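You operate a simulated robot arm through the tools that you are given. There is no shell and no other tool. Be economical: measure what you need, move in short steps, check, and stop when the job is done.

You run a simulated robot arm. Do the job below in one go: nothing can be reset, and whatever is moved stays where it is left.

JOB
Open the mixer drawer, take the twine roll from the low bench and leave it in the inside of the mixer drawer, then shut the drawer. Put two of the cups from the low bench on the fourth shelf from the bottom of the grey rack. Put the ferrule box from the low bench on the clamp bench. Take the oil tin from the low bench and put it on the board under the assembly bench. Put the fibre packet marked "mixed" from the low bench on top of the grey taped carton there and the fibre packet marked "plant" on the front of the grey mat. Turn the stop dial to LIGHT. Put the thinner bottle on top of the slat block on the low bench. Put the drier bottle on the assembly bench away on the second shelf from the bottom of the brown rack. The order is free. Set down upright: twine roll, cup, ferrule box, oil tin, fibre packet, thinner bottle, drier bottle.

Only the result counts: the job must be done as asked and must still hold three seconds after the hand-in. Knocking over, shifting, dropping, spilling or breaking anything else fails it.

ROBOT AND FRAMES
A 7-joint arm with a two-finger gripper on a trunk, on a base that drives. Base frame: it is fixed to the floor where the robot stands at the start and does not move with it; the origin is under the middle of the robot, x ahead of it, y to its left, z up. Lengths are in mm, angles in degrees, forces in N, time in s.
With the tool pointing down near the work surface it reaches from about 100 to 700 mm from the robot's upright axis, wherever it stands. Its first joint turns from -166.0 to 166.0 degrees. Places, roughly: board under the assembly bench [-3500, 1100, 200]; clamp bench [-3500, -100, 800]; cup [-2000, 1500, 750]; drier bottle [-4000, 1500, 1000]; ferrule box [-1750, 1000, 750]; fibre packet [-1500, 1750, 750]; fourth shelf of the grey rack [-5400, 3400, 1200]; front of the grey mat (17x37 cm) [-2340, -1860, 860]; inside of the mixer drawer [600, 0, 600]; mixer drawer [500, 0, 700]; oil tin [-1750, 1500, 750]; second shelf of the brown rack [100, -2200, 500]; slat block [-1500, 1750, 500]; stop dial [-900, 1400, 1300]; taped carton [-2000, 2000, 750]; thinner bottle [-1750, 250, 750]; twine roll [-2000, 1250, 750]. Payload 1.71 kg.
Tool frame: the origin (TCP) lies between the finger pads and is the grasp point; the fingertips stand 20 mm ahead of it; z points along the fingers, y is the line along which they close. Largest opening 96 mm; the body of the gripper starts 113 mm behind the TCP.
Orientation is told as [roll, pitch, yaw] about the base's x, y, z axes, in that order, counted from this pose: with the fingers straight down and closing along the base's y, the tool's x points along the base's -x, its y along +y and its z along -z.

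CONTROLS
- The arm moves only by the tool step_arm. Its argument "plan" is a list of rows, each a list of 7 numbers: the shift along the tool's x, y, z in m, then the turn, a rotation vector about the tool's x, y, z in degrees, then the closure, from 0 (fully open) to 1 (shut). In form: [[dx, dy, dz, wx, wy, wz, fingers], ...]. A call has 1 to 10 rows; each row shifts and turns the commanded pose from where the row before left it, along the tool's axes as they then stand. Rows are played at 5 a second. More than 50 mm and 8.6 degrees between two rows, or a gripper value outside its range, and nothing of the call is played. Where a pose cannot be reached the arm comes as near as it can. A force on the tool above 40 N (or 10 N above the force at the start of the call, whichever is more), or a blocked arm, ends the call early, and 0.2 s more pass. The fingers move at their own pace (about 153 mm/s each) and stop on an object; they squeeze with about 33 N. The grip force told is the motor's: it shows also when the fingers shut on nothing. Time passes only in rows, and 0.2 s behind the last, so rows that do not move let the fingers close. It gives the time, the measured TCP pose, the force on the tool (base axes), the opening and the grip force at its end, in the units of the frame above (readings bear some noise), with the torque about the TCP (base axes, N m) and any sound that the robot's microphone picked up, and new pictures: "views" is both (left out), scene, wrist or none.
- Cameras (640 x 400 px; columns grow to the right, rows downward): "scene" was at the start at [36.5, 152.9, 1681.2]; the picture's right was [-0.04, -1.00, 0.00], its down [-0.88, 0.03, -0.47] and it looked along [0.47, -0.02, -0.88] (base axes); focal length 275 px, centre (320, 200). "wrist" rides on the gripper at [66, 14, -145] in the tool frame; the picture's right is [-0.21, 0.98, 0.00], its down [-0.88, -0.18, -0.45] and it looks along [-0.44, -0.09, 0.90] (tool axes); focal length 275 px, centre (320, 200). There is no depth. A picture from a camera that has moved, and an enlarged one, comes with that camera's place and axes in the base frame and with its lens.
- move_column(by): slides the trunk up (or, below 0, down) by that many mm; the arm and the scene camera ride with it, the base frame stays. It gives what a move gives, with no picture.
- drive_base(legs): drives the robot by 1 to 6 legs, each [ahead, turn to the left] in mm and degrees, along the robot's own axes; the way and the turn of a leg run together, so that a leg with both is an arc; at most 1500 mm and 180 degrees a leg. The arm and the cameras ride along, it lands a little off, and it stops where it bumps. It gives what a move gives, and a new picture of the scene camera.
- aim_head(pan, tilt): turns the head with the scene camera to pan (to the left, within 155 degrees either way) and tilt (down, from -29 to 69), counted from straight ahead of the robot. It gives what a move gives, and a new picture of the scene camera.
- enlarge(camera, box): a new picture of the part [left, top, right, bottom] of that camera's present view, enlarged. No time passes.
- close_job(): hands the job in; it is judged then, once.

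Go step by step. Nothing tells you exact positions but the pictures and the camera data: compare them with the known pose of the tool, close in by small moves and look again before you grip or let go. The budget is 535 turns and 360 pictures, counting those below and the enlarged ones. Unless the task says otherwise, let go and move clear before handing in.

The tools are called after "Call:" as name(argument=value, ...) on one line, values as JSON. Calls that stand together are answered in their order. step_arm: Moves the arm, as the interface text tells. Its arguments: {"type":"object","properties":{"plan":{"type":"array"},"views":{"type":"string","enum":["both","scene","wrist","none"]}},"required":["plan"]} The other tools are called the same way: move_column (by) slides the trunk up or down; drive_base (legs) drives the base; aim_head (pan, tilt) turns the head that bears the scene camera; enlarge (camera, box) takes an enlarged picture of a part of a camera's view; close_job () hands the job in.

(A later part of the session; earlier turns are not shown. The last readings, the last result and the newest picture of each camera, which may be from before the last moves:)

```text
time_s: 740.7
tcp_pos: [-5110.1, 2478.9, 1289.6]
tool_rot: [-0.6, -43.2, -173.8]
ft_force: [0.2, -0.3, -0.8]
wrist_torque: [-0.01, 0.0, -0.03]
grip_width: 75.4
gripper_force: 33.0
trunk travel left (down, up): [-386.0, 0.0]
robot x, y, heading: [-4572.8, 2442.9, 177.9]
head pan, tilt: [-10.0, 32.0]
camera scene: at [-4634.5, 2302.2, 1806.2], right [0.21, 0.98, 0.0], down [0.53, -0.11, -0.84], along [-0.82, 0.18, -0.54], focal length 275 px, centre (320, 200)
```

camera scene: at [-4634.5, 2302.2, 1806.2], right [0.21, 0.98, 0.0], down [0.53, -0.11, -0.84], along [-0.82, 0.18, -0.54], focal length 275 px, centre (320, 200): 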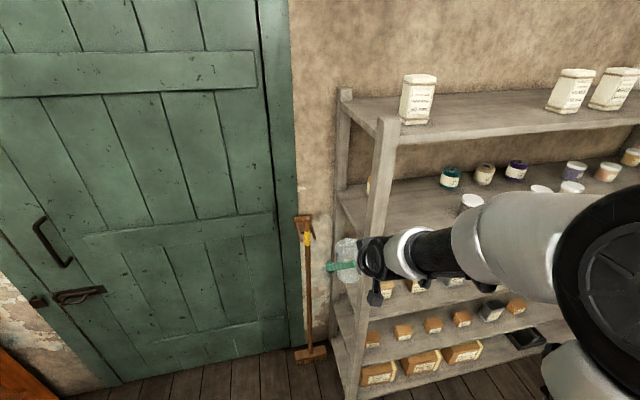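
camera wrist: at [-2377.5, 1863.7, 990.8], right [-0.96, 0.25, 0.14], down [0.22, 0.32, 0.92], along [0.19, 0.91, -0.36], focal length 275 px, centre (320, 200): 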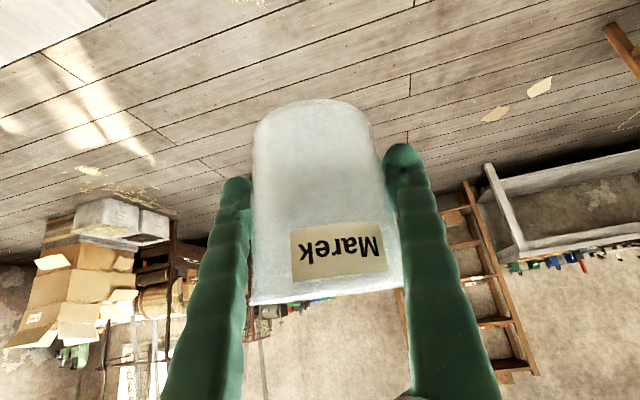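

The elbow had met the head again. I'll turn the head left and continue.

Call:
aim_head(pan=60, tilt=10)

Call:
step_arm(plan=[[0, -0.03, 0, 0, 0, 0, 1], [0, -0.045, 0, 0, 0, 0, 1], [0, -0.045, 0, 0, 0, 0, 1], [0, -0.045, 0, 0, 0, 0, 1], [0, -0.045, 0, 0, 0, 0, 1], [0, -0.045, 0, 0, 0, 0, 1], [0, -0.03, 0, 0, 0, 0, 1]], views="wrist")

```text
time_s: 742.1
tcp_pos: [-5109.6, 2477.8, 1289.5]
tool_rot: [-0.5, -43.2, -173.7]
ft_force: [0.1, -0.5, -0.1]
wrist_torque: [0.03, 0.02, 0.01]
grip_width: 75.4
gripper_force: 32.6
trunk travel left (down, up): [-386.0, 0.0]
robot x, y, heading: [-4575.1, 2436.5, 177.8]
head pan, tilt: [60.0, 10.0]
camera scene: at [-4597.1, 2205.1, 1842.4], right [-0.85, 0.53, -0.01], down [0.11, 0.15, -0.98], along [-0.52, -0.83, -0.18], focal length 275 px, centre (320, 200)
```

scene: 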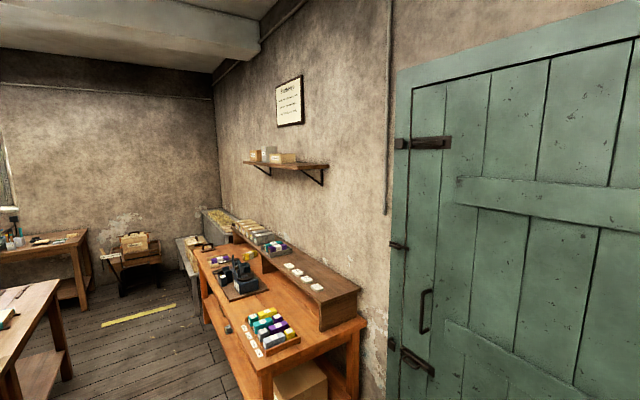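

```text
time_s: 742.4
tcp_pos: [-5095.4, 2487.2, 1293.4]
tool_rot: [-1.1, -43.7, -173.2]
ft_force: [0.2, 0.4, 0.5]
wrist_torque: [0.01, 0.03, -0.04]
grip_width: 75.5
gripper_force: 32.8
trunk travel left (down, up): [-386.0, 0.0]
robot x, y, heading: [-4576.7, 2436.4, 178.1]
head pan, tilt: [60.0, 10.0]
stopped in row 1: the arm was blocked; the commanded pose is now the measured one
camera wrist: at [-4945.8, 2487.3, 1350.8], right [-0.04, -0.99, 0.13], down [-0.34, 0.14, 0.93], along [-0.94, 0.0, -0.34], focal length 275 px, centre (320, 200)
```

wrist: 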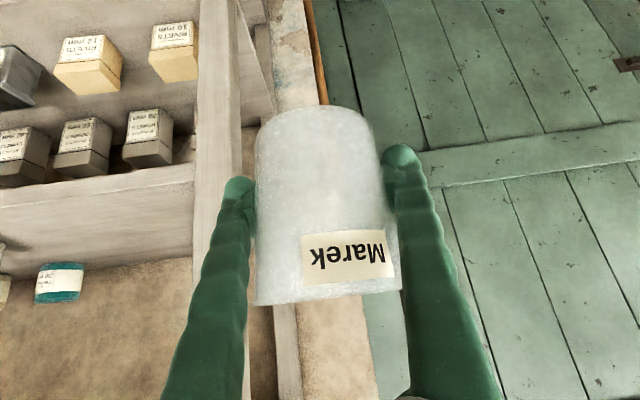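

Call:
aim_head(pan=110, tilt=-20)

Call:
step_arm(plan=[[0, -0.02, 0, 0, 0, 0, 1], [0, -0.03, 0, 0, 0, 0, 1], [0, -0.04, 0, 0, 0, 0, 1], [0, -0.04, 0, 0, 0, 0, 1], [0, -0.04, 0, 0, 0, 0, 1], [0, -0.04, 0, 0, 0, 0, 1], [0, -0.04, 0, 0, 0, 0, 1]], views="none")

```text
time_s: 743.6
tcp_pos: [-5099.1, 2487.4, 1291.0]
tool_rot: [-1.1, -43.8, -173.2]
ft_force: [-0.4, 0.4, -0.8]
wrist_torque: [0.04, -0.03, 0.0]
grip_width: 75.2
gripper_force: 33.4
trunk travel left (down, up): [-386.0, 0.0]
robot x, y, heading: [-4575.0, 2438.8, 178.0]
head pan, tilt: [110.0, -20.0]
camera scene: at [-4525.4, 2211.8, 1888.9], right [-0.95, -0.31, -0.02], down [0.12, -0.33, -0.94], along [0.28, -0.89, 0.35], focal length 275 px, centre (320, 200)
```

scene: 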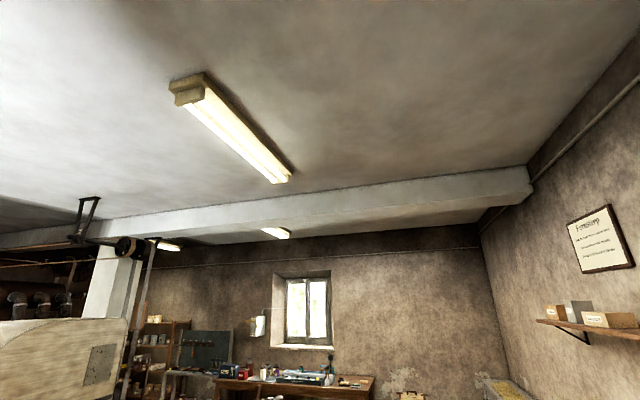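

```text
time_s: 743.9
tcp_pos: [-5083.0, 2491.0, 1293.4]
tool_rot: [-1.6, -44.6, -172.7]
ft_force: [0.2, -0.3, -0.2]
wrist_torque: [0.02, 0.06, -0.03]
grip_width: 75.2
gripper_force: 33.2
trunk travel left (down, up): [-386.0, 0.0]
robot x, y, heading: [-4569.4, 2440.4, 178.3]
head pan, tilt: [110.0, -20.0]
stopped in row 1: the arm was blocked; the commanded pose is now the measured one
```

Call:
step_arm(plan=[[-0.015, 0, 0.0135, 0, 0, 0, 1], [-0.022, 0, 0.02, 0, 0, 0, 1], [-0.022, 0, 0.02, 0, 0, 0, 1], [-0.022, 0, 0.02, 0, 0, 0, 1]], views="none")

```text
time_s: 744.3
tcp_pos: [-5081.9, 2487.3, 1293.6]
tool_rot: [-1.8, -45.4, -172.2]
ft_force: [0.4, -0.4, -0.6]
wrist_torque: [0.02, 0.03, -0.03]
grip_width: 74.8
gripper_force: 33.4
trunk travel left (down, up): [-386.0, 0.0]
robot x, y, heading: [-4575.2, 2440.7, 178.2]
head pan, tilt: [110.0, -20.0]
stopped in row 1: the arm was blocked; the commanded pose is now the measured one
```

Call:
step_arm(plan=[[0.0135, 0, 0.0147, 0, 0, 0, 1], [0.02, 0, 0.022, 0, 0, 0, 1], [0.02, 0, 0.022, 0, 0, 0, 1], [0.02, 0, 0.022, 0, 0, 0, 1]], views="none")

```text
time_s: 744.6
tcp_pos: [-5069.1, 2483.3, 1286.2]
tool_rot: [-2.0, -46.1, -171.8]
ft_force: [0.4, -0.3, 0.2]
wrist_torque: [-0.01, 0.0, -0.04]
grip_width: 75.1
gripper_force: 33.2
trunk travel left (down, up): [-386.0, 0.0]
robot x, y, heading: [-4574.3, 2437.4, 177.9]
head pan, tilt: [110.0, -20.0]
stopped in row 1: the arm was blocked; the commanded pose is now the measured one
```

Call:
aim_head(pan=-20, tilt=45)

```text
time_s: 746.7
tcp_pos: [-5069.4, 2484.0, 1286.0]
tool_rot: [-2.0, -46.1, -171.8]
ft_force: [0.6, 0.5, -0.2]
wrist_torque: [-0.02, -0.02, 0.02]
grip_width: 75.0
gripper_force: 33.3
trunk travel left (down, up): [-386.0, 0.0]
robot x, y, heading: [-4575.0, 2442.0, 178.1]
head pan, tilt: [-20.0, 45.0]
camera scene: at [-4622.1, 2314.2, 1787.0], right [0.37, 0.93, 0.01], down [0.67, -0.27, -0.7], along [-0.64, 0.26, -0.72], focal length 275 px, centre (320, 200)
```

scene: 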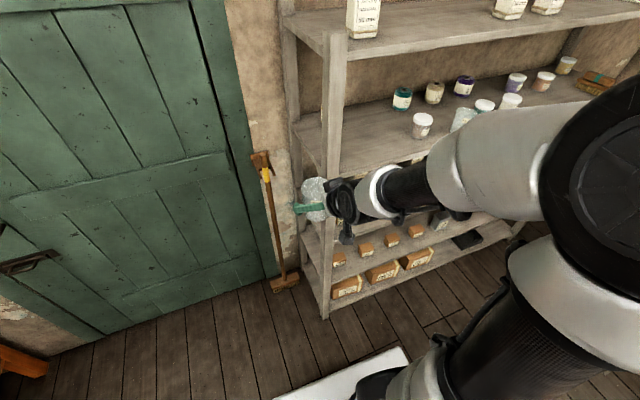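

Call:
step_arm(plan=[[0, 0, 0, 2.2, 0, 2.4, 1], [0, 0, 0, 2.2, 0, 2.4, 1], [0, 0, 0, 2.2, 0, 2.4, 1], [0, -0.01, 0, 2.2, 0, 2.4, 1]], views="none")

Call:
step_arm(plan=[[0, -0.02, 0, 0, 0, 0, 1], [0, -0.03, 0, 0, 0, 0, 1], [0, -0.03, 0, 0, 0, 0, 1]], views="none")

```text
time_s: 747.0
tcp_pos: [-5056.6, 2481.3, 1286.3]
tool_rot: [-2.2, -47.0, -172.8]
ft_force: [-0.3, -0.1, 0.8]
wrist_torque: [0.02, 0.0, -0.08]
grip_width: 75.1
gripper_force: 32.7
trunk travel left (down, up): [-386.0, 0.0]
robot x, y, heading: [-4575.3, 2439.7, 177.9]
head pan, tilt: [-20.0, 45.0]
stopped in row 1: the arm was blocked; the commanded pose is now the measured one
```

```text
time_s: 747.4
tcp_pos: [-5043.7, 2490.9, 1289.5]
tool_rot: [-2.5, -48.2, -172.4]
ft_force: [0.1, 0.4, 0.3]
wrist_torque: [0.03, 0.03, -0.02]
grip_width: 75.3
gripper_force: 33.5
trunk travel left (down, up): [-386.0, 0.0]
robot x, y, heading: [-4575.0, 2434.5, 178.1]
head pan, tilt: [-20.0, 45.0]
stopped in row 1: the arm was blocked; the commanded pose is now the measured one
```

Call:
move_column(by=-60)

Call:
step_arm(plan=[[0, -0.02, 0, 0, 0, 0, 1], [0, -0.03, 0, 0, 0, 0, 1], [0, -0.03, 0, 0, 0, 0, 1]], views="none")

```text
time_s: 747.7
tcp_pos: [-5030.2, 2495.0, 1292.9]
tool_rot: [-3.0, -49.5, -172.1]
ft_force: [-0.3, 0.5, 0.5]
wrist_torque: [-0.01, 0.04, 0.0]
grip_width: 74.9
gripper_force: 33.4
trunk travel left (down, up): [-384.0, 2.0]
robot x, y, heading: [-4577.0, 2436.0, 177.9]
head pan, tilt: [-20.0, 45.0]
stopped: the arm was blocked; the commanded pose is now the measured one
```

```text
time_s: 748.0
tcp_pos: [-5026.7, 2509.5, 1311.2]
tool_rot: [-4.5, -52.0, -171.5]
ft_force: [0.8, 0.3, 0.1]
wrist_torque: [-0.02, 0.01, 0.06]
grip_width: 75.4
gripper_force: 33.2
trunk travel left (down, up): [-384.0, 2.0]
robot x, y, heading: [-4573.4, 2440.2, 178.0]
head pan, tilt: [-20.0, 45.0]
stopped in row 1: the arm was blocked; the commanded pose is now the measured one
```

Call:
step_arm(plan=[[0, -0.048, 0, 0, 0, 0, 1], [0, -0.048, 0, 0, 0, 0, 1]], views="none")

Call:
step_arm(plan=[[0, -0.048, 0, 0, 0, 0, 1], [0, -0.048, 0, 0, 0, 0, 1]], views="none")

```text
time_s: 748.4
tcp_pos: [-5014.5, 2534.0, 1321.3]
tool_rot: [-5.3, -53.2, -170.9]
ft_force: [0.4, 0.3, 0.0]
wrist_torque: [-0.05, 0.0, 0.06]
grip_width: 75.1
gripper_force: 32.3
trunk travel left (down, up): [-384.0, 2.0]
robot x, y, heading: [-4575.8, 2439.5, 178.0]
head pan, tilt: [-20.0, 45.0]
stopped in row 1: the arm was blocked; the commanded pose is now the measured one
```

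```text
time_s: 749.0
tcp_pos: [-5008.2, 2616.9, 1306.5]
tool_rot: [-4.1, -50.9, -171.2]
ft_force: [0.7, -0.1, -0.5]
wrist_torque: [0.0, 0.03, -0.02]
grip_width: 75.5
gripper_force: 33.0
trunk travel left (down, up): [-384.0, 2.0]
robot x, y, heading: [-4575.9, 2436.9, 178.1]
head pan, tilt: [-20.0, 45.0]
```

Free again. I'll continue right and restore the orientation.

Call:
step_arm(plan=[[0, -0.045, 0, 0, 0, 0, 1], [0, -0.045, 0, 0, 0, 0, 1], [0, -0.045, 0, 0, 0, 0, 1], [0, -0.03, 0, 0, 0, 0, 1], [-0.02, 0, 0.018, 0, 3, 0, 1], [-0.02, 0, 0.018, -4, 3, 0, 1], [-0.02, 0, 0.018, 3.5, 2, 4, 1], [0, 0, 0, 3.5, 0, 4, 1]], views="wrist")

```text
time_s: 750.8
tcp_pos: [-5104.8, 2772.0, 1325.0]
tool_rot: [1.0, -42.9, 177.2]
ft_force: [0.8, 0.7, -0.3]
wrist_torque: [-0.03, 0.02, 0.03]
grip_width: 75.1
gripper_force: 33.3
trunk travel left (down, up): [-384.0, 2.0]
robot x, y, heading: [-4575.5, 2440.4, 178.0]
head pan, tilt: [-20.0, 45.0]
camera wrist: at [-4958.7, 2753.8, 1386.7], right [-0.19, -0.97, 0.15], down [-0.33, 0.21, 0.92], along [-0.92, 0.12, -0.36], focal length 275 px, centre (320, 200)
```

wrist: 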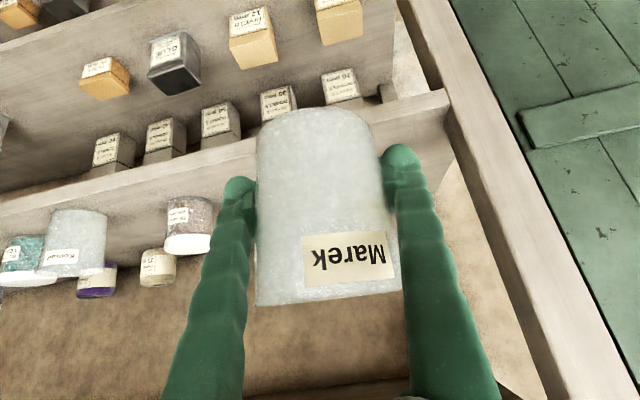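

It's aligned with the free spot. I'll advance over the shelf.

Call:
step_arm(plan=[[-0.029, 0, 0.027, 0, 0, 0, 1], [-0.029, 0, 0.027, 0, 0, 0, 1], [-0.029, 0, 0.027, 1, 0, 0, 1], [-0.029, 0, 0.027, 0, 0, 0, 1], [-0.025, 0, 0.0235, 0, 0, 0, 1], [0.02, 0, 0.022, 0, 0, 0, 1], [0.0135, 0, 0.0147, 0, 0, 0, 1], [0, 0, 0, 0, 0, 0, 1]], views="both")

```text
time_s: 752.6
tcp_pos: [-5297.8, 2781.2, 1274.3]
tool_rot: [0.0, -42.8, 177.2]
ft_force: [0.3, 1.1, -0.1]
wrist_torque: [0.01, 0.0, 0.0]
grip_width: 75.2
gripper_force: 33.2
trunk travel left (down, up): [-384.0, 2.0]
robot x, y, heading: [-4572.7, 2439.1, 178.2]
head pan, tilt: [-20.0, 45.0]
camera scene: at [-4620.8, 2314.5, 1785.3], right [0.38, 0.93, 0.01], down [0.67, -0.27, -0.7], along [-0.64, 0.26, -0.72], focal length 275 px, centre (320, 200)
camera wrist: at [-5152.5, 2759.5, 1336.5], right [-0.2, -0.97, 0.14], down [-0.33, 0.2, 0.92], along [-0.92, 0.14, -0.36], focal length 275 px, centre (320, 200)
```

scene: 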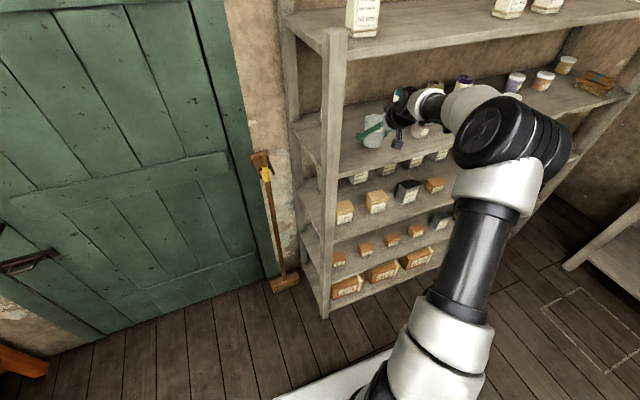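
wrist: 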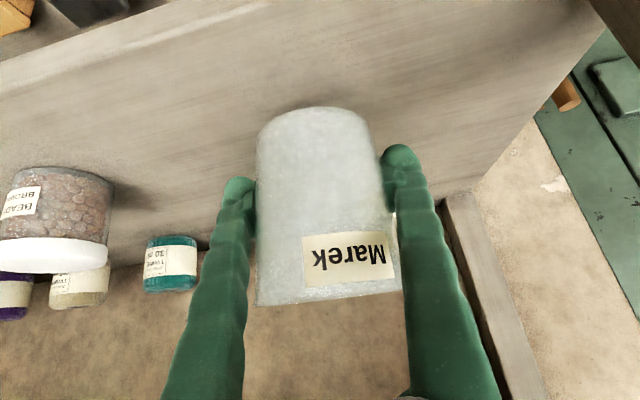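

Well placed. I'll lower toward the shelf.

Call:
step_arm(plan=[[0.0135, 0, 0.0147, 0, 0, 0, 1], [0.0095, 0, 0.0103, 0, 0, 0, 1], [0, 0, 0, 0, 0, 0, 1]], views="none")

Call:
step_arm(plan=[[0.0027, 0, 0.003, 0, 0, 0, 1], [0, 0, 0, 0, 0, 0, 1]], views="none")

Call:
step_arm(plan=[[0.0027, 0, 0.003, 0, 0, 0, 1], [0, 0, 0, 0, 0, 0, 1]], views="none")

```text
time_s: 753.4
tcp_pos: [-5299.7, 2780.4, 1241.0]
tool_rot: [-0.1, -42.7, 177.1]
ft_force: [-0.2, -0.1, 0.7]
wrist_torque: [-0.03, 0.0, 0.01]
grip_width: 75.3
gripper_force: 33.3
trunk travel left (down, up): [-384.0, 2.0]
robot x, y, heading: [-4572.8, 2446.3, 177.9]
head pan, tilt: [-20.0, 45.0]
```

```text
time_s: 754.0
tcp_pos: [-5298.1, 2779.6, 1236.4]
tool_rot: [-0.2, -42.9, 177.2]
ft_force: [0.1, 0.3, 0.6]
wrist_torque: [0.0, 0.0, 0.03]
grip_width: 75.1
gripper_force: 33.2
trunk travel left (down, up): [-384.0, 2.0]
robot x, y, heading: [-4573.2, 2440.1, 177.9]
head pan, tilt: [-20.0, 45.0]
```

```text
time_s: 754.6
tcp_pos: [-5299.8, 2779.8, 1231.7]
tool_rot: [0.0, -42.8, 177.2]
ft_force: [0.2, -0.2, -0.4]
wrist_torque: [-0.02, -0.02, -0.02]
grip_width: 75.1
gripper_force: 32.6
trunk travel left (down, up): [-384.0, 2.0]
robot x, y, heading: [-4577.5, 2437.4, 177.9]
head pan, tilt: [-20.0, 45.0]
```

Call:
step_arm(plan=[[0.0027, 0, 0.003, 0, 0, 0, 1], [0, 0, 0, 0, 0, 0, 1]], views="none")

Call:
step_arm(plan=[[0.002, 0, 0.0022, 0, 0, 0, 1], [0, 0, 0, 0, 0, 0, 1]], views="none")

```text
time_s: 755.2
tcp_pos: [-5299.0, 2780.4, 1228.6]
tool_rot: [-0.2, -42.9, 177.3]
ft_force: [-0.9, 0.4, 3.0]
wrist_torque: [0.06, 0.04, 0.03]
grip_width: 74.9
gripper_force: 33.2
trunk travel left (down, up): [-384.0, 2.0]
robot x, y, heading: [-4571.6, 2439.7, 178.2]
head pan, tilt: [-20.0, 45.0]
```

```text
time_s: 755.8
tcp_pos: [-5299.0, 2780.2, 1228.5]
tool_rot: [-0.2, -43.1, 177.3]
ft_force: [-2.2, 0.5, 15.6]
wrist_torque: [0.36, 0.27, 0.03]
grip_width: 75.0
gripper_force: 33.5
trunk travel left (down, up): [-384.0, 2.0]
robot x, y, heading: [-4575.4, 2440.4, 178.1]
head pan, tilt: [-20.0, 45.0]
```

Contact. I'll ease, open and withdraw along the tool axis.

Call:
step_arm(plan=[[-0.0007, 0, -0.0008, 0, 0, 0, 1], [0, 0, 0, 0, 0, 0, 0.2], [0, 0, 0, 0, 0, 0, 0.1], [0, 0, 0, 0, 0, 0, 0], [0, 0, -0.03, 0, 0, 0, 0], [0, 0, -0.04, 0, 0, 0, 0], [0, 0, -0.04, 0, 0, 0, 0], [0, 0, -0.04, 0, 0, 0, 0]], views="both")

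```text
time_s: 757.6
tcp_pos: [-5196.3, 2773.8, 1338.8]
tool_rot: [-0.1, -42.8, 177.1]
ft_force: [0.5, 0.6, 0.3]
wrist_torque: [0.04, 0.01, -0.01]
grip_width: 96.0
gripper_force: 0.0
trunk travel left (down, up): [-384.0, 2.0]
robot x, y, heading: [-4576.3, 2439.5, 178.0]
head pan, tilt: [-20.0, 45.0]
camera scene: at [-4619.7, 2313.6, 1785.3], right [0.38, 0.93, 0.01], down [0.67, -0.27, -0.7], along [-0.64, 0.27, -0.72], focal length 275 px, centre (320, 200)
camera wrist: at [-5050.4, 2752.9, 1400.4], right [-0.2, -0.97, 0.14], down [-0.33, 0.2, 0.92], along [-0.92, 0.14, -0.36], focal length 275 px, centre (320, 200)
```

scene: 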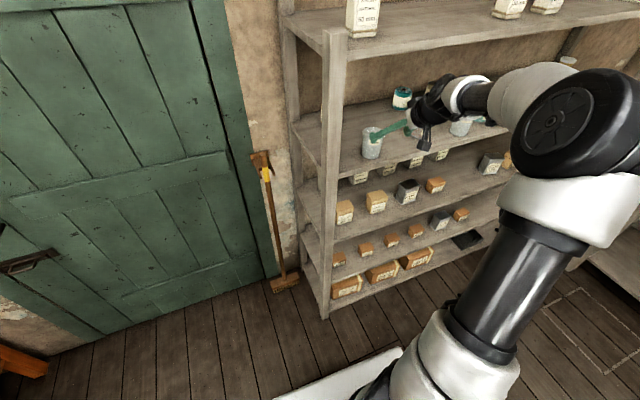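
wrist: 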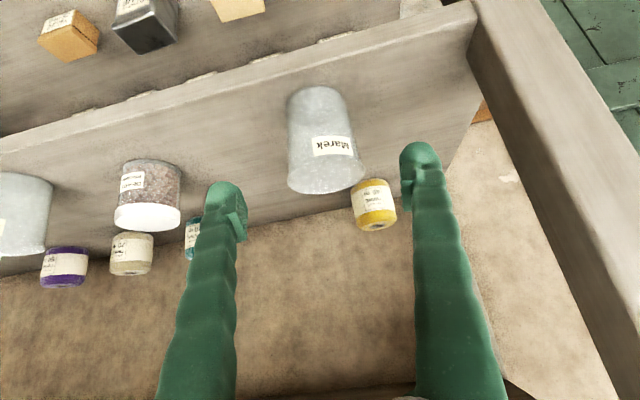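

Both cups stand on shelf four. Next is the drier bottle near the assembly bench's west edge: I'll reverse from the rack and enter the west aisle facing south.

Call:
drive_base(legs=[[-160, 0], [0, 92], [900, 0]])

Call:
aim_head(pan=70, tilt=45)

```text
time_s: 760.8
tcp_pos: [-5093.9, 2506.4, 1349.4]
tool_rot: [-0.1, -43.9, -159.6]
ft_force: [0.7, -0.2, 0.6]
wrist_torque: [0.07, 0.05, -0.04]
grip_width: 96.0
gripper_force: 0.0
trunk travel left (down, up): [-384.0, 2.0]
robot x, y, heading: [-4410.7, 2437.7, -158.9]
head pan, tilt: [-20.0, 45.0]
stopped in leg 2: the robot was blocked; the commanded pose is now the measured one
camera scene: at [-4390.9, 2304.7, 1785.5], right [-0.02, 1.0, 0.0], down [0.71, 0.02, -0.7], along [-0.7, -0.01, -0.71], focal length 275 px, centre (320, 200)
```

scene: 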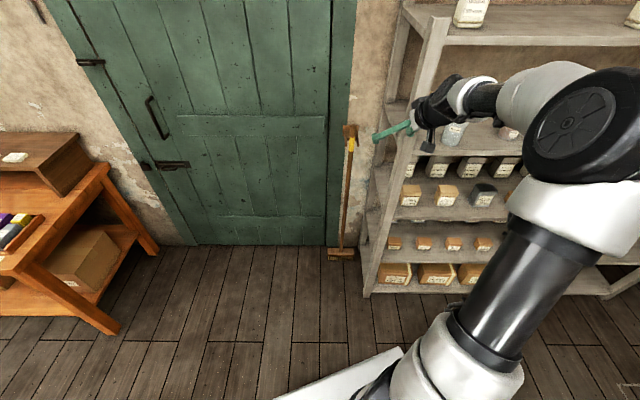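

```text
time_s: 762.5
tcp_pos: [-5094.8, 2506.6, 1348.2]
tool_rot: [-0.2, -43.8, -159.6]
ft_force: [0.0, -0.5, 0.0]
wrist_torque: [-0.01, -0.02, 0.0]
grip_width: 95.9
gripper_force: 0.1
trunk travel left (down, up): [-384.0, 2.0]
robot x, y, heading: [-4410.6, 2435.0, -158.9]
head pan, tilt: [70.0, 45.0]
camera scene: at [-4324.4, 2219.8, 1786.0], right [-1.0, -0.02, -0.02], down [0.0, 0.71, -0.7], along [0.02, -0.7, -0.71], focal length 275 px, centre (320, 200)
```

scene: 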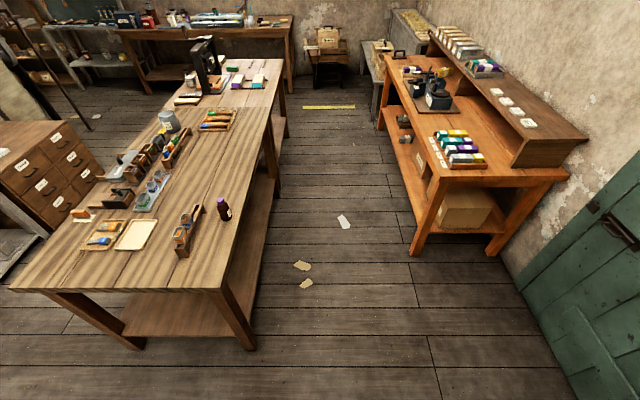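

The rear corner was near the bin. I'll move forward first, then finish the turn and go down the west aisle.

Call:
drive_base(legs=[[130, 0], [0, 75], [960, 0], [0, -6]])

Call:
aim_head(pan=85, tilt=50)

```text
time_s: 773.2
tcp_pos: [-4738.7, 807.1, 1349.7]
tool_rot: [-0.1, -43.7, -90.3]
ft_force: [-0.3, 0.4, -0.7]
wrist_torque: [0.0, 0.0, -0.01]
grip_width: 95.6
gripper_force: 0.2
trunk travel left (down, up): [-384.0, 2.0]
robot x, y, heading: [-4430.4, 1417.4, -89.7]
head pan, tilt: [70.0, 45.0]
camera scene: at [-4196.6, 1426.6, 1786.1], right [-0.34, -0.94, -0.02], down [-0.67, 0.25, -0.7], along [0.67, -0.23, -0.71], focal length 275 px, centre (320, 200)
```

scene: 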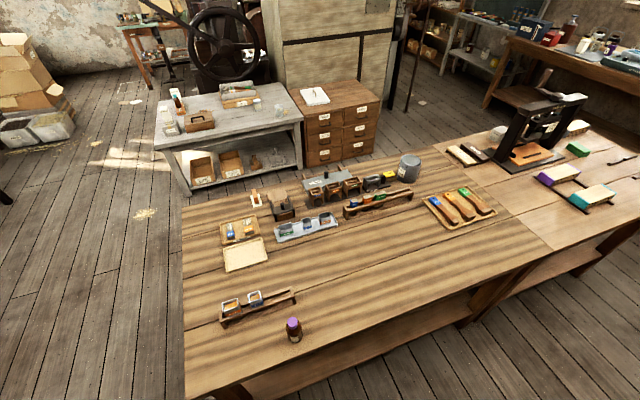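

```text
time_s: 774.0
tcp_pos: [-4738.5, 828.8, 1358.7]
tool_rot: [-0.3, -44.6, -90.2]
ft_force: [-1.4, 0.6, 0.0]
wrist_torque: [-0.02, 0.01, 0.04]
grip_width: 95.9
gripper_force: 0.1
trunk travel left (down, up): [-384.0, 2.0]
robot x, y, heading: [-4429.8, 1422.7, -89.5]
head pan, tilt: [85.0, 50.0]
camera scene: at [-4196.7, 1448.8, 1779.5], right [-0.08, -1.0, -0.02], down [-0.76, 0.07, -0.64], along [0.64, -0.04, -0.77], focal length 275 px, centre (320, 200)
```

scene: 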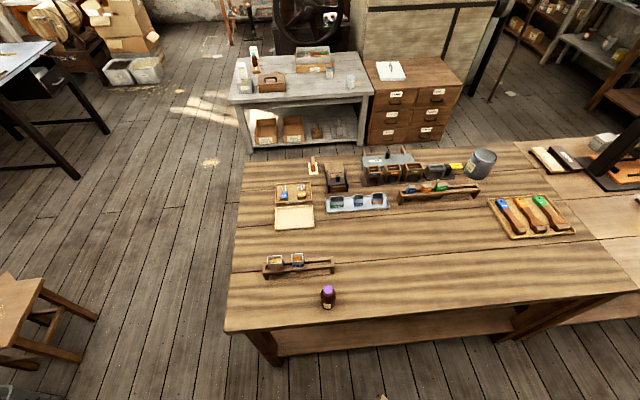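

Call:
enlarge(camera="scene", box=[290, 265, 370, 325])

```text
6.67 times, centred on (330, 295) of scene
camera zoom: at [-4196.7, 1448.8, 1779.5], right [-0.08, -1.0, -0.02], down [-0.76, 0.07, -0.64], along [0.64, -0.04, -0.77], focal length 1831 px, centre (253, -433)
```

zoom: 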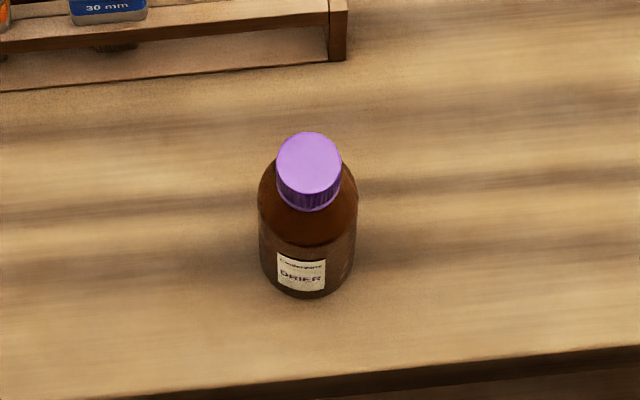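

The label reads DRIER, at about (-3876, 1410). I'll lower the arm in the free aisle first, then swing it around to the left.

Call:
step_arm(plan=[[0.027, 0, 0.0285, 0, 0, 0, 0], [0.027, 0, 0.0285, 0, 0, 0, 0], [0.027, 0, 0.0285, 0, 0, 0, 0], [0.027, 0, 0.0285, 0, 0, 0, 0], [0.027, 0, 0.0285, 0, 0, 0, 0], [0.027, 0, 0.0285, 0, 0, 0, 0], [0.027, 0, 0.0285, 0, 0, 0, 0], [0.03, 0, -0.029, 0, 0, 0, 0], [0.03, 0, -0.029, 0, 0, 0, 0], [0.03, 0, -0.029, 0, 0, 0, 0]], views="none")

Call:
step_arm(plan=[[-0.0113, 0.044, 0.0109, 0, 0, 0, 0], [-0.0113, 0.044, 0.0109, 0, 0, 0, 0], [-0.0113, 0.044, 0.0109, 0, 0, 0, 0], [-0.0113, 0.044, 0.0109, 0, 0, 0, 0], [-0.0113, 0.044, 0.0109, 0, 0, 0, 0], [-0.0113, 0.044, 0.0109, 0, 0, 0, 0], [-0.0113, 0.044, 0.0109, 0, 0, 0, 0]], views="none")

```text
time_s: 776.2
tcp_pos: [-4735.5, 950.1, 1084.0]
tool_rot: [-0.2, -44.8, -90.1]
ft_force: [0.2, -0.1, -0.3]
wrist_torque: [-0.02, -0.02, 0.03]
grip_width: 96.0
gripper_force: 0.0
trunk travel left (down, up): [-384.0, 2.0]
robot x, y, heading: [-4432.7, 1424.6, -89.5]
head pan, tilt: [85.0, 50.0]
```

```text
time_s: 777.8
tcp_pos: [-4429.8, 832.0, 1085.1]
tool_rot: [-0.3, -44.7, -90.2]
ft_force: [0.2, -0.8, -0.5]
wrist_torque: [0.03, 0.04, -0.01]
grip_width: 96.0
gripper_force: 0.1
trunk travel left (down, up): [-384.0, 2.0]
robot x, y, heading: [-4431.0, 1420.6, -89.7]
head pan, tilt: [85.0, 50.0]
```

Call:
step_arm(plan=[[0.0135, 0.0437, -0.013, -3.68, 0, -3.82, 0], [0.0106, 0.0453, -0.0102, -3.68, 0, -3.82, 0], [0.0075, 0.0464, -0.0072, -3.68, 0, -3.82, 0], [0.0043, 0.0472, -0.0042, -3.68, 0, -3.82, 0], [0.0012, 0.0476, -0.0011, -3.68, 0, -3.82, 0], [-0.0019, 0.0475, 0.0019, -3.68, 0, -3.82, 0], [-0.0051, 0.0471, 0.0049, -3.68, 0, -3.82, 0], [-0.0082, 0.0462, 0.0079, -3.68, 0, -3.82, 0]], views="none")

Call:
step_arm(plan=[[0.0194, 0.0381, -0.0187, -3.68, 0, -3.82, 0], [0.0168, 0.0405, -0.0162, -3.68, 0, -3.82, 0], [0.014, 0.0424, -0.0136, -3.68, 0, -3.82, 0], [0.0111, 0.0441, -0.0107, -3.68, 0, -3.82, 0], [0.0081, 0.0453, -0.0079, -3.68, 0, -3.82, 0], [0.0051, 0.0461, -0.0049, -3.68, 0, -3.82, 0], [0.002, 0.0466, -0.002, -3.68, 0, -3.82, 0], [-0.0011, 0.0466, 0.001, -3.68, 0, -3.82, 0], [-0.0042, 0.0463, 0.0041, -3.68, 0, -3.82, 0]], views="wrist")

```text
time_s: 779.6
tcp_pos: [-4079.2, 984.4, 1080.6]
tool_rot: [-0.9, -44.3, -47.3]
ft_force: [1.6, -0.8, 0.5]
wrist_torque: [-0.03, 0.01, -0.01]
grip_width: 95.8
gripper_force: 0.1
trunk travel left (down, up): [-384.0, 2.0]
robot x, y, heading: [-4430.5, 1419.6, -89.9]
head pan, tilt: [85.0, 50.0]
```

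```text
time_s: 781.6
tcp_pos: [-3957.4, 1382.0, 1071.6]
tool_rot: [-1.1, -43.7, 0.6]
ft_force: [0.2, -0.6, -0.4]
wrist_torque: [-0.02, 0.01, 0.0]
grip_width: 95.9
gripper_force: 0.1
out of reach, approached as far as the arm can: row 4, 5, 6
trunk travel left (down, up): [-384.0, 2.0]
robot x, y, heading: [-4426.9, 1422.3, -89.5]
head pan, tilt: [85.0, 50.0]
camera wrist: at [-4105.0, 1395.8, 1131.2], right [0.15, 0.98, 0.13], down [0.32, -0.17, 0.93], along [0.93, -0.1, -0.34], focal length 275 px, centre (320, 200)
```

wrist: 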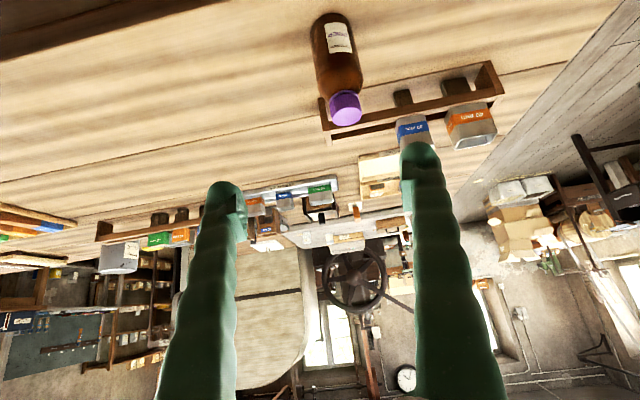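

The bottle base is at about (-3867, 1411). I'll approach along the tool axis.

Call:
step_arm(plan=[[0.029, 0.0135, 0, 1.1, 0, 0, 0], [0.029, 0.0135, 0, 0, 0, 0, 0], [0, 0, 0.045, 0, 0, 0, 0], [0, 0, 0.045, 0, 0, 0, 0], [0, 0, 0.03, 0, 0, 0, 0], [0, 0, 0, 0, 0, 0, 0]], views="wrist")

```text
time_s: 783.0
tcp_pos: [-3891.6, 1401.8, 936.8]
tool_rot: [-2.2, -43.8, 0.4]
ft_force: [-0.2, 0.5, 1.1]
wrist_torque: [0.0, 0.02, 0.03]
grip_width: 95.8
gripper_force: 0.2
out of reach, approached as far as the arm can: row 1, 2
trunk travel left (down, up): [-384.0, 2.0]
robot x, y, heading: [-4429.8, 1421.6, -89.5]
head pan, tilt: [85.0, 50.0]
camera wrist: at [-4039.7, 1419.1, 995.8], right [0.17, 0.98, 0.12], down [0.32, -0.16, 0.93], along [0.93, -0.12, -0.34], focal length 275 px, centre (320, 200)
```

wrist: 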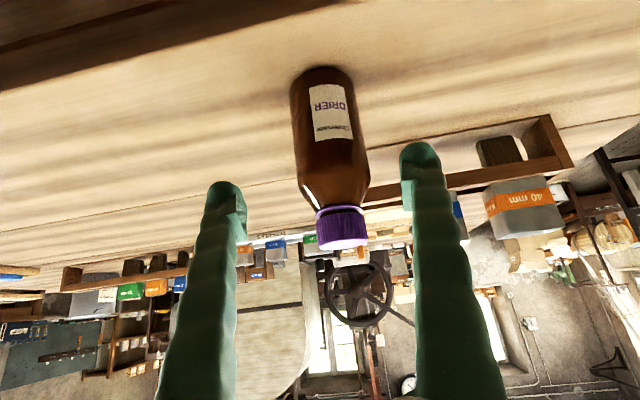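

Call:
step_arm(plan=[[0.0104, 0.009, 0.015, -2.2, 0, 0, 0], [0, 0, 0.036, 0, 0, 0, 0], [0, 0, 0, 0, 0, 0, 0.3], [0, 0, 0, 0, 0, 0, 1], [0, 0, 0, 0, 0, 0, 1], [0, 0, 0, 0, 0, 0, 1]], views="wrist")

```text
time_s: 784.4
tcp_pos: [-3866.1, 1410.6, 893.0]
tool_rot: [0.0, -43.8, 0.5]
ft_force: [-0.6, -1.0, 1.2]
wrist_torque: [0.04, -0.01, 0.01]
grip_width: 48.9
gripper_force: 32.7
trunk travel left (down, up): [-384.0, 2.0]
robot x, y, heading: [-4426.3, 1420.0, -89.9]
head pan, tilt: [85.0, 50.0]
camera wrist: at [-4013.6, 1422.9, 952.0], right [0.14, 0.98, 0.14], down [0.33, -0.18, 0.93], along [0.94, -0.08, -0.34], focal length 275 px, centre (320, 200)
```

wrist: 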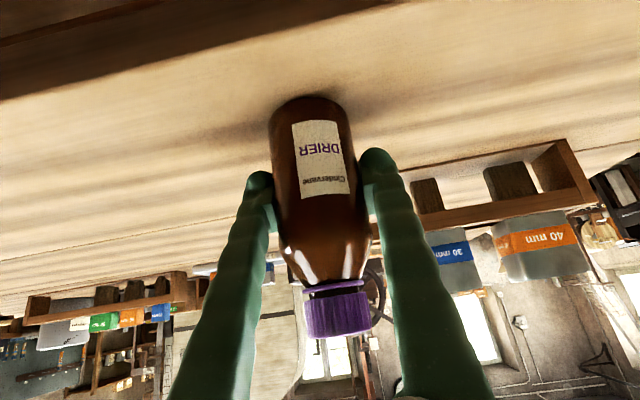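

DRIER is gripped at 49 mm. I'll lift and swing to the front.

Call:
step_arm(plan=[[-0.0138, 0, -0.0145, 0, 0, 0, 1], [-0.0277, 0, -0.0289, 0, 0, 0, 1], [-0.0277, 0, -0.0289, 0, 0, 0, 1], [-0.0277, 0, -0.0289, 0, 0, 0, 1], [-0.0277, 0, -0.0289, 0, 0, 0, 1], [-0.0277, 0, -0.0289, 0, 0, 0, 1], [-0.0013, -0.044, 0.0012, 3.1, 0, 3.24, 1], [0, -0.044, 0, 3.1, 0, 3.24, 1], [0, -0.044, 0, 3.1, 0, 3.24, 1], [0, -0.044, 0, 3.1, 0, 3.24, 1]], views="none")

Call:
step_arm(plan=[[0, -0.044, 0, 3.1, 0, 3.24, 1], [0, -0.044, 0, 3.1, 0, 3.24, 1], [0, -0.044, 0, 3.1, 0, 3.24, 1], [0, -0.044, 0, 3.1, 0, 3.24, 1], [0, -0.044, 0, 3.1, 0, 3.24, 1], [0, -0.044, 0, 3.1, 0, 3.24, 1], [0, -0.044, 0, 3.1, 0, 3.24, 1], [0, -0.044, 0, 3.1, 0, 3.24, 1], [0, -0.044, 0, 3.1, 0, 3.24, 1], [0, -0.044, 0, 3.1, 0, 3.24, 1]], views="none")

Call:
step_arm(plan=[[0, -0.044, 0, 3.1, 0, 3.24, 1], [0, -0.044, 0, 3.1, 0, 3.24, 1], [0, -0.044, 0, 3.1, 0, 3.24, 1], [0, -0.044, 0, 3.1, 0, 3.24, 1], [0, -0.044, 0, 3.1, 0, 3.24, 1], [0, -0.044, 0, 3.1, 0, 3.24, 1]], views="wrist")

Call:
aim_head(pan=0, tilt=30)

```text
time_s: 786.6
tcp_pos: [-3884.5, 1234.8, 1112.6]
tool_rot: [0.2, -43.8, -17.5]
ft_force: [-0.8, 0.1, -2.3]
wrist_torque: [0.0, -0.01, 0.03]
grip_width: 48.9
gripper_force: 33.1
trunk travel left (down, up): [-384.0, 2.0]
robot x, y, heading: [-4433.2, 1426.3, -89.6]
head pan, tilt: [85.0, 50.0]
```

```text
time_s: 788.8
tcp_pos: [-4148.4, 895.2, 1110.0]
tool_rot: [0.1, -43.7, -62.6]
ft_force: [-1.0, -0.1, -2.4]
wrist_torque: [-0.01, 0.0, 0.03]
grip_width: 49.1
gripper_force: 32.5
trunk travel left (down, up): [-384.0, 2.0]
robot x, y, heading: [-4432.5, 1426.3, -89.7]
head pan, tilt: [85.0, 50.0]
```

```text
time_s: 790.2
tcp_pos: [-4396.5, 819.3, 1111.6]
tool_rot: [0.2, -43.7, -89.3]
ft_force: [-0.5, -0.3, -3.0]
wrist_torque: [-0.01, -0.02, 0.01]
grip_width: 48.8
gripper_force: 33.3
trunk travel left (down, up): [-384.0, 2.0]
robot x, y, heading: [-4431.4, 1423.6, -89.6]
head pan, tilt: [85.0, 50.0]
camera wrist: at [-4384.2, 967.1, 1171.0], right [0.98, -0.14, 0.14], down [-0.18, -0.33, 0.93], along [-0.08, -0.93, -0.35], focal length 275 px, centre (320, 200)
```

wrist: 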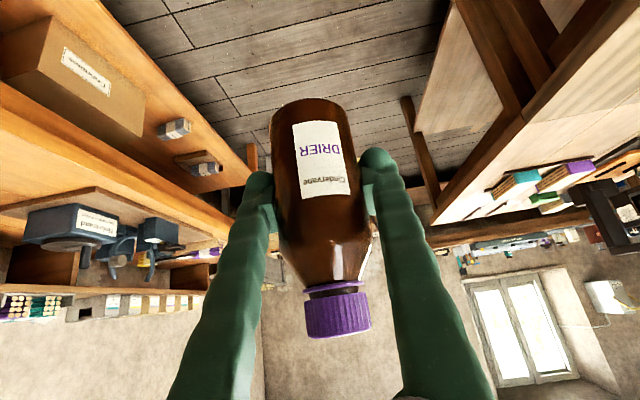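

```text
time_s: 791.8
tcp_pos: [-4395.6, 820.7, 1111.3]
tool_rot: [0.1, -43.6, -89.2]
ft_force: [0.1, -0.7, -1.7]
wrist_torque: [-0.05, -0.02, 0.0]
grip_width: 48.5
gripper_force: 32.6
trunk travel left (down, up): [-384.0, 2.0]
robot x, y, heading: [-4429.4, 1421.3, -89.4]
head pan, tilt: [0.0, 30.0]
camera scene: at [-4272.3, 1362.6, 1807.6], right [-1.0, -0.01, 0.0], down [0.0, 0.51, -0.86], along [0.01, -0.86, -0.51], focal length 275 px, centre (320, 200)
```

scene: 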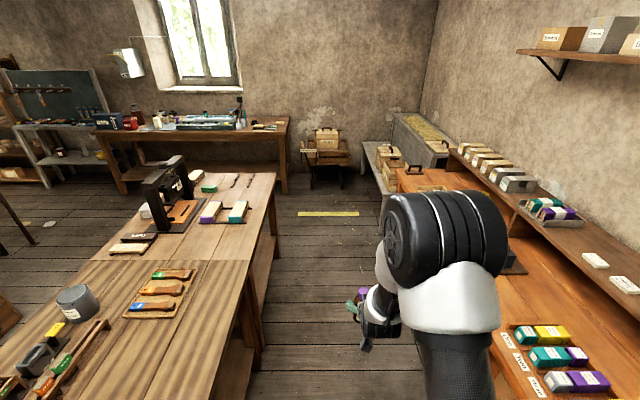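

The way south is clear apart from a yellow strip on the floor at y≈-1385. I'll drive down, turn east short of it, and pass between the benches.

Call:
drive_base(legs=[[1500, 0], [890, 0]])

Call:
drive_base(legs=[[0, 82], [1300, 0]])

```text
time_s: 804.5
tcp_pos: [-4329.6, -1600.0, 1111.3]
tool_rot: [0.1, -43.6, -87.2]
ft_force: [-0.1, -0.8, -1.8]
wrist_torque: [-0.01, 0.02, -0.02]
grip_width: 49.0
gripper_force: 33.0
trunk travel left (down, up): [-384.0, 2.0]
robot x, y, heading: [-4389.0, -997.4, -87.7]
head pan, tilt: [0.0, 30.0]
camera scene: at [-4226.5, -1053.4, 1807.5], right [-1.0, -0.04, 0.0], down [-0.02, 0.51, -0.86], along [0.04, -0.86, -0.51], focal length 275 px, centre (320, 200)
```

scene: 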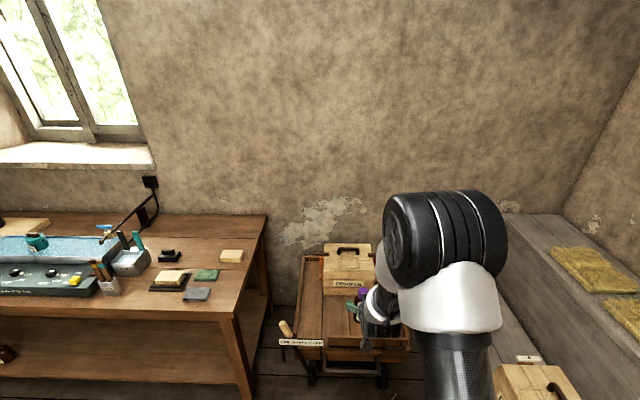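

```text
time_s: 815.6
tcp_pos: [-2500.7, -1112.3, 1120.1]
tool_rot: [0.1, -44.5, -3.4]
ft_force: [0.1, -0.8, -1.7]
wrist_torque: [0.0, -0.02, 0.02]
grip_width: 48.9
gripper_force: 32.9
trunk travel left (down, up): [-384.0, 2.0]
robot x, y, heading: [-3087.6, -1101.2, -4.1]
head pan, tilt: [0.0, 30.0]
camera scene: at [-3013.7, -952.7, 1807.5], right [-0.07, -1.0, 0.0], down [-0.51, 0.03, -0.86], along [0.86, -0.06, -0.51], focal length 275 px, centre (320, 200)
```

scene: 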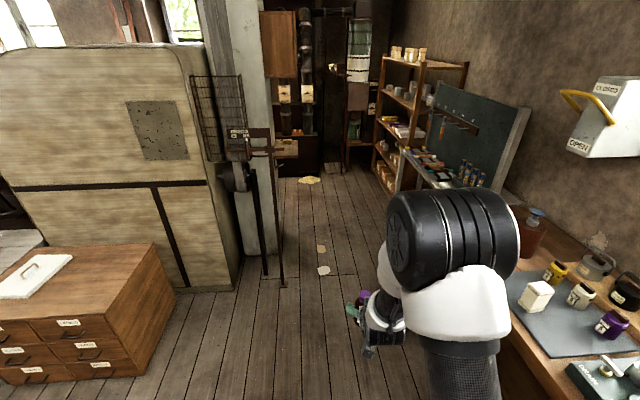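

The corridor ahead to the brown rack is clear. I'll drive on.

Call:
drive_base(legs=[[1500, 0], [1300, 0]])

Call:
aim_head(pan=-60, tilt=45)

```text
time_s: 830.1
tcp_pos: [258.1, -1327.8, 1129.2]
tool_rot: [0.0, -45.4, -4.4]
ft_force: [-1.4, 1.0, -2.4]
wrist_torque: [0.0, -0.04, 0.0]
grip_width: 49.1
gripper_force: 33.1
trunk travel left (down, up): [-384.0, 2.0]
robot x, y, heading: [-308.6, -1310.4, -4.7]
head pan, tilt: [0.0, 30.0]
camera scene: at [-234.2, -1160.9, 1807.6], right [-0.08, -1.0, 0.0], down [-0.51, 0.04, -0.86], along [0.85, -0.07, -0.51], focal length 275 px, centre (320, 200)
```

scene: 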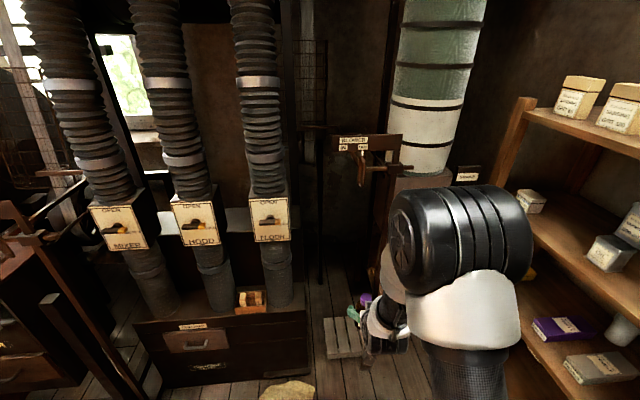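

```text
time_s: 831.4
tcp_pos: [240.6, -1325.5, 1138.2]
tool_rot: [0.1, -46.2, -4.4]
ft_force: [0.6, -0.2, -2.2]
wrist_torque: [0.06, -0.03, 0.02]
grip_width: 48.8
gripper_force: 32.9
trunk travel left (down, up): [-384.0, 2.0]
robot x, y, heading: [-306.9, -1310.0, -4.6]
head pan, tilt: [-60.0, 45.0]
camera scene: at [-290.1, -1226.9, 1785.8], right [-0.9, -0.43, 0.01], down [-0.31, 0.64, -0.7], along [0.29, -0.64, -0.71], focal length 275 px, centre (320, 200)
```

scene: 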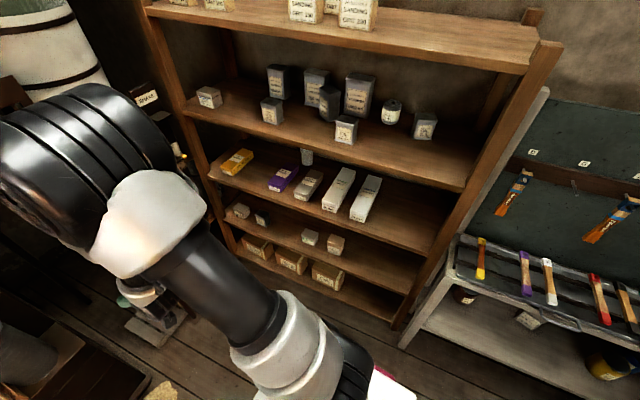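

Call:
enlarge(camera="scene", box=[200, 170, 440, 330])

```text
2.50 times, centred on (320, 250) of scene
camera zoom: at [-290.1, -1226.9, 1785.8], right [-0.9, -0.43, 0.01], down [-0.31, 0.64, -0.7], along [0.29, -0.64, -0.71], focal length 686 px, centre (320, 75)
```

zoom: 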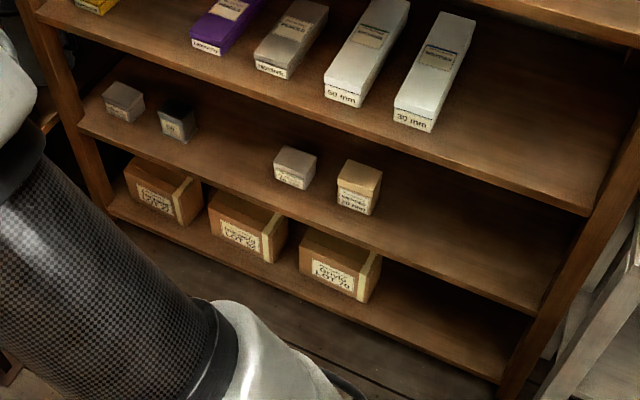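

The second shelf has free space near x≈-280. I'll turn to face the rack and lower the trunk.

Call:
drive_base(legs=[[0, -85.4], [40, 0]])

Call:
move_column(by=-300)

Call:
aim_head(pan=-5, tilt=50)

```text
time_s: 836.6
tcp_pos: [-285.5, -1890.1, 1144.2]
tool_rot: [0.1, -47.0, -90.2]
ft_force: [-0.7, -0.1, -2.9]
wrist_torque: [0.02, 0.02, -0.01]
grip_width: 48.7
gripper_force: 33.4
trunk travel left (down, up): [-384.0, 2.0]
robot x, y, heading: [-303.5, -1352.7, -90.5]
head pan, tilt: [-60.0, 45.0]
camera scene: at [-219.3, -1336.5, 1785.7], right [-0.49, 0.87, 0.0], down [0.62, 0.35, -0.71], along [-0.62, -0.35, -0.71], focal length 275 px, centre (320, 200)
```

scene: 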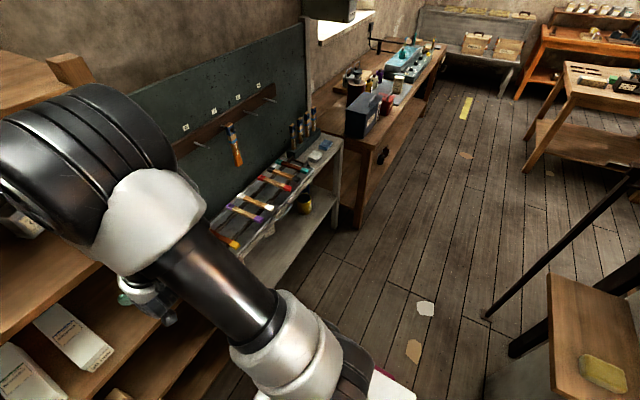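

```text
time_s: 839.6
tcp_pos: [-286.1, -1887.6, 845.4]
tool_rot: [0.1, -47.0, -90.3]
ft_force: [0.4, 0.1, -2.1]
wrist_torque: [-0.03, 0.02, 0.0]
grip_width: 48.8
gripper_force: 33.3
trunk travel left (down, up): [-84.0, 302.0]
robot x, y, heading: [-310.6, -1353.0, -90.3]
head pan, tilt: [-60.0, 45.0]
```

```text
time_s: 840.9
tcp_pos: [-285.9, -1888.2, 844.5]
tool_rot: [0.0, -47.0, -90.2]
ft_force: [-0.3, 0.5, -1.8]
wrist_torque: [-0.02, -0.01, -0.01]
grip_width: 49.1
gripper_force: 32.7
trunk travel left (down, up): [-84.0, 302.0]
robot x, y, heading: [-308.9, -1348.1, -90.6]
head pan, tilt: [-5.0, 50.0]
camera scene: at [-157.3, -1392.6, 1478.4], right [-1.0, 0.1, 0.0], down [0.07, 0.77, -0.63], along [-0.06, -0.63, -0.78], focal length 275 px, centre (320, 200)
```

scene: 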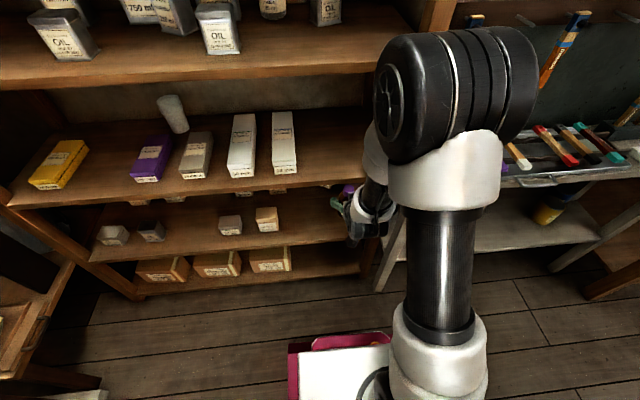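

Shelf two's top is at about z 490 with its front at y≈-1990. I'll level the tilt and lower the bottle in front of it.

Call:
step_arm(plan=[[0, 0, 0, 0, 3.2, 0, 1], [0.0277, 0, 0.0289, 0, 0, 0, 1], [0.0277, 0, 0.0289, 0, 0, 0, 1], [0.0277, 0, 0.0289, 0, 0, 0, 1], [0.0277, 0, 0.0289, 0, 0, 0, 1], [0.0277, 0, 0.0289, 0, 0, 0, 1], [0.0277, 0, 0.0289, 0, 0, 0, 1], [0, 0, 0, 0, 0, 0, 1]], views="both")

```text
time_s: 842.7
tcp_pos: [-284.0, -1889.5, 606.2]
tool_rot: [0.1, -43.7, -90.1]
ft_force: [0.8, -0.7, -2.5]
wrist_torque: [0.0, 0.01, -0.03]
grip_width: 49.0
gripper_force: 33.1
trunk travel left (down, up): [-84.0, 302.0]
robot x, y, heading: [-303.3, -1349.1, -90.6]
head pan, tilt: [-5.0, 50.0]
camera scene: at [-157.2, -1393.0, 1478.4], right [-1.0, 0.1, 0.0], down [0.07, 0.77, -0.63], along [-0.06, -0.63, -0.78], focal length 275 px, centre (320, 200)
camera wrist: at [-269.5, -1741.6, 665.5], right [0.98, -0.15, 0.14], down [-0.19, -0.33, 0.93], along [-0.09, -0.93, -0.35], focal length 275 px, centre (320, 200)
```

scene: 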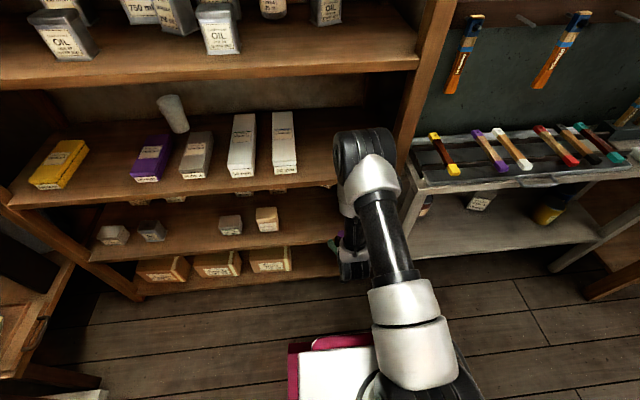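
wrist: 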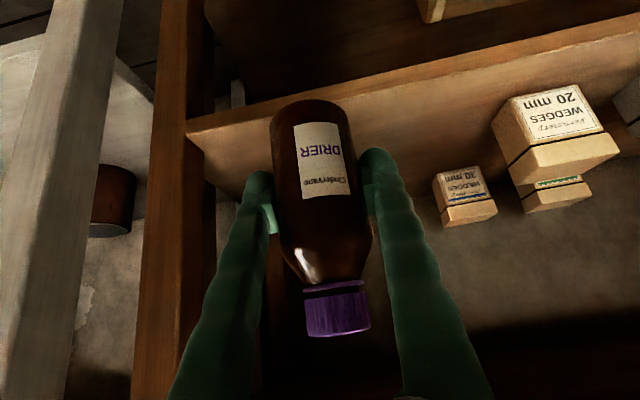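

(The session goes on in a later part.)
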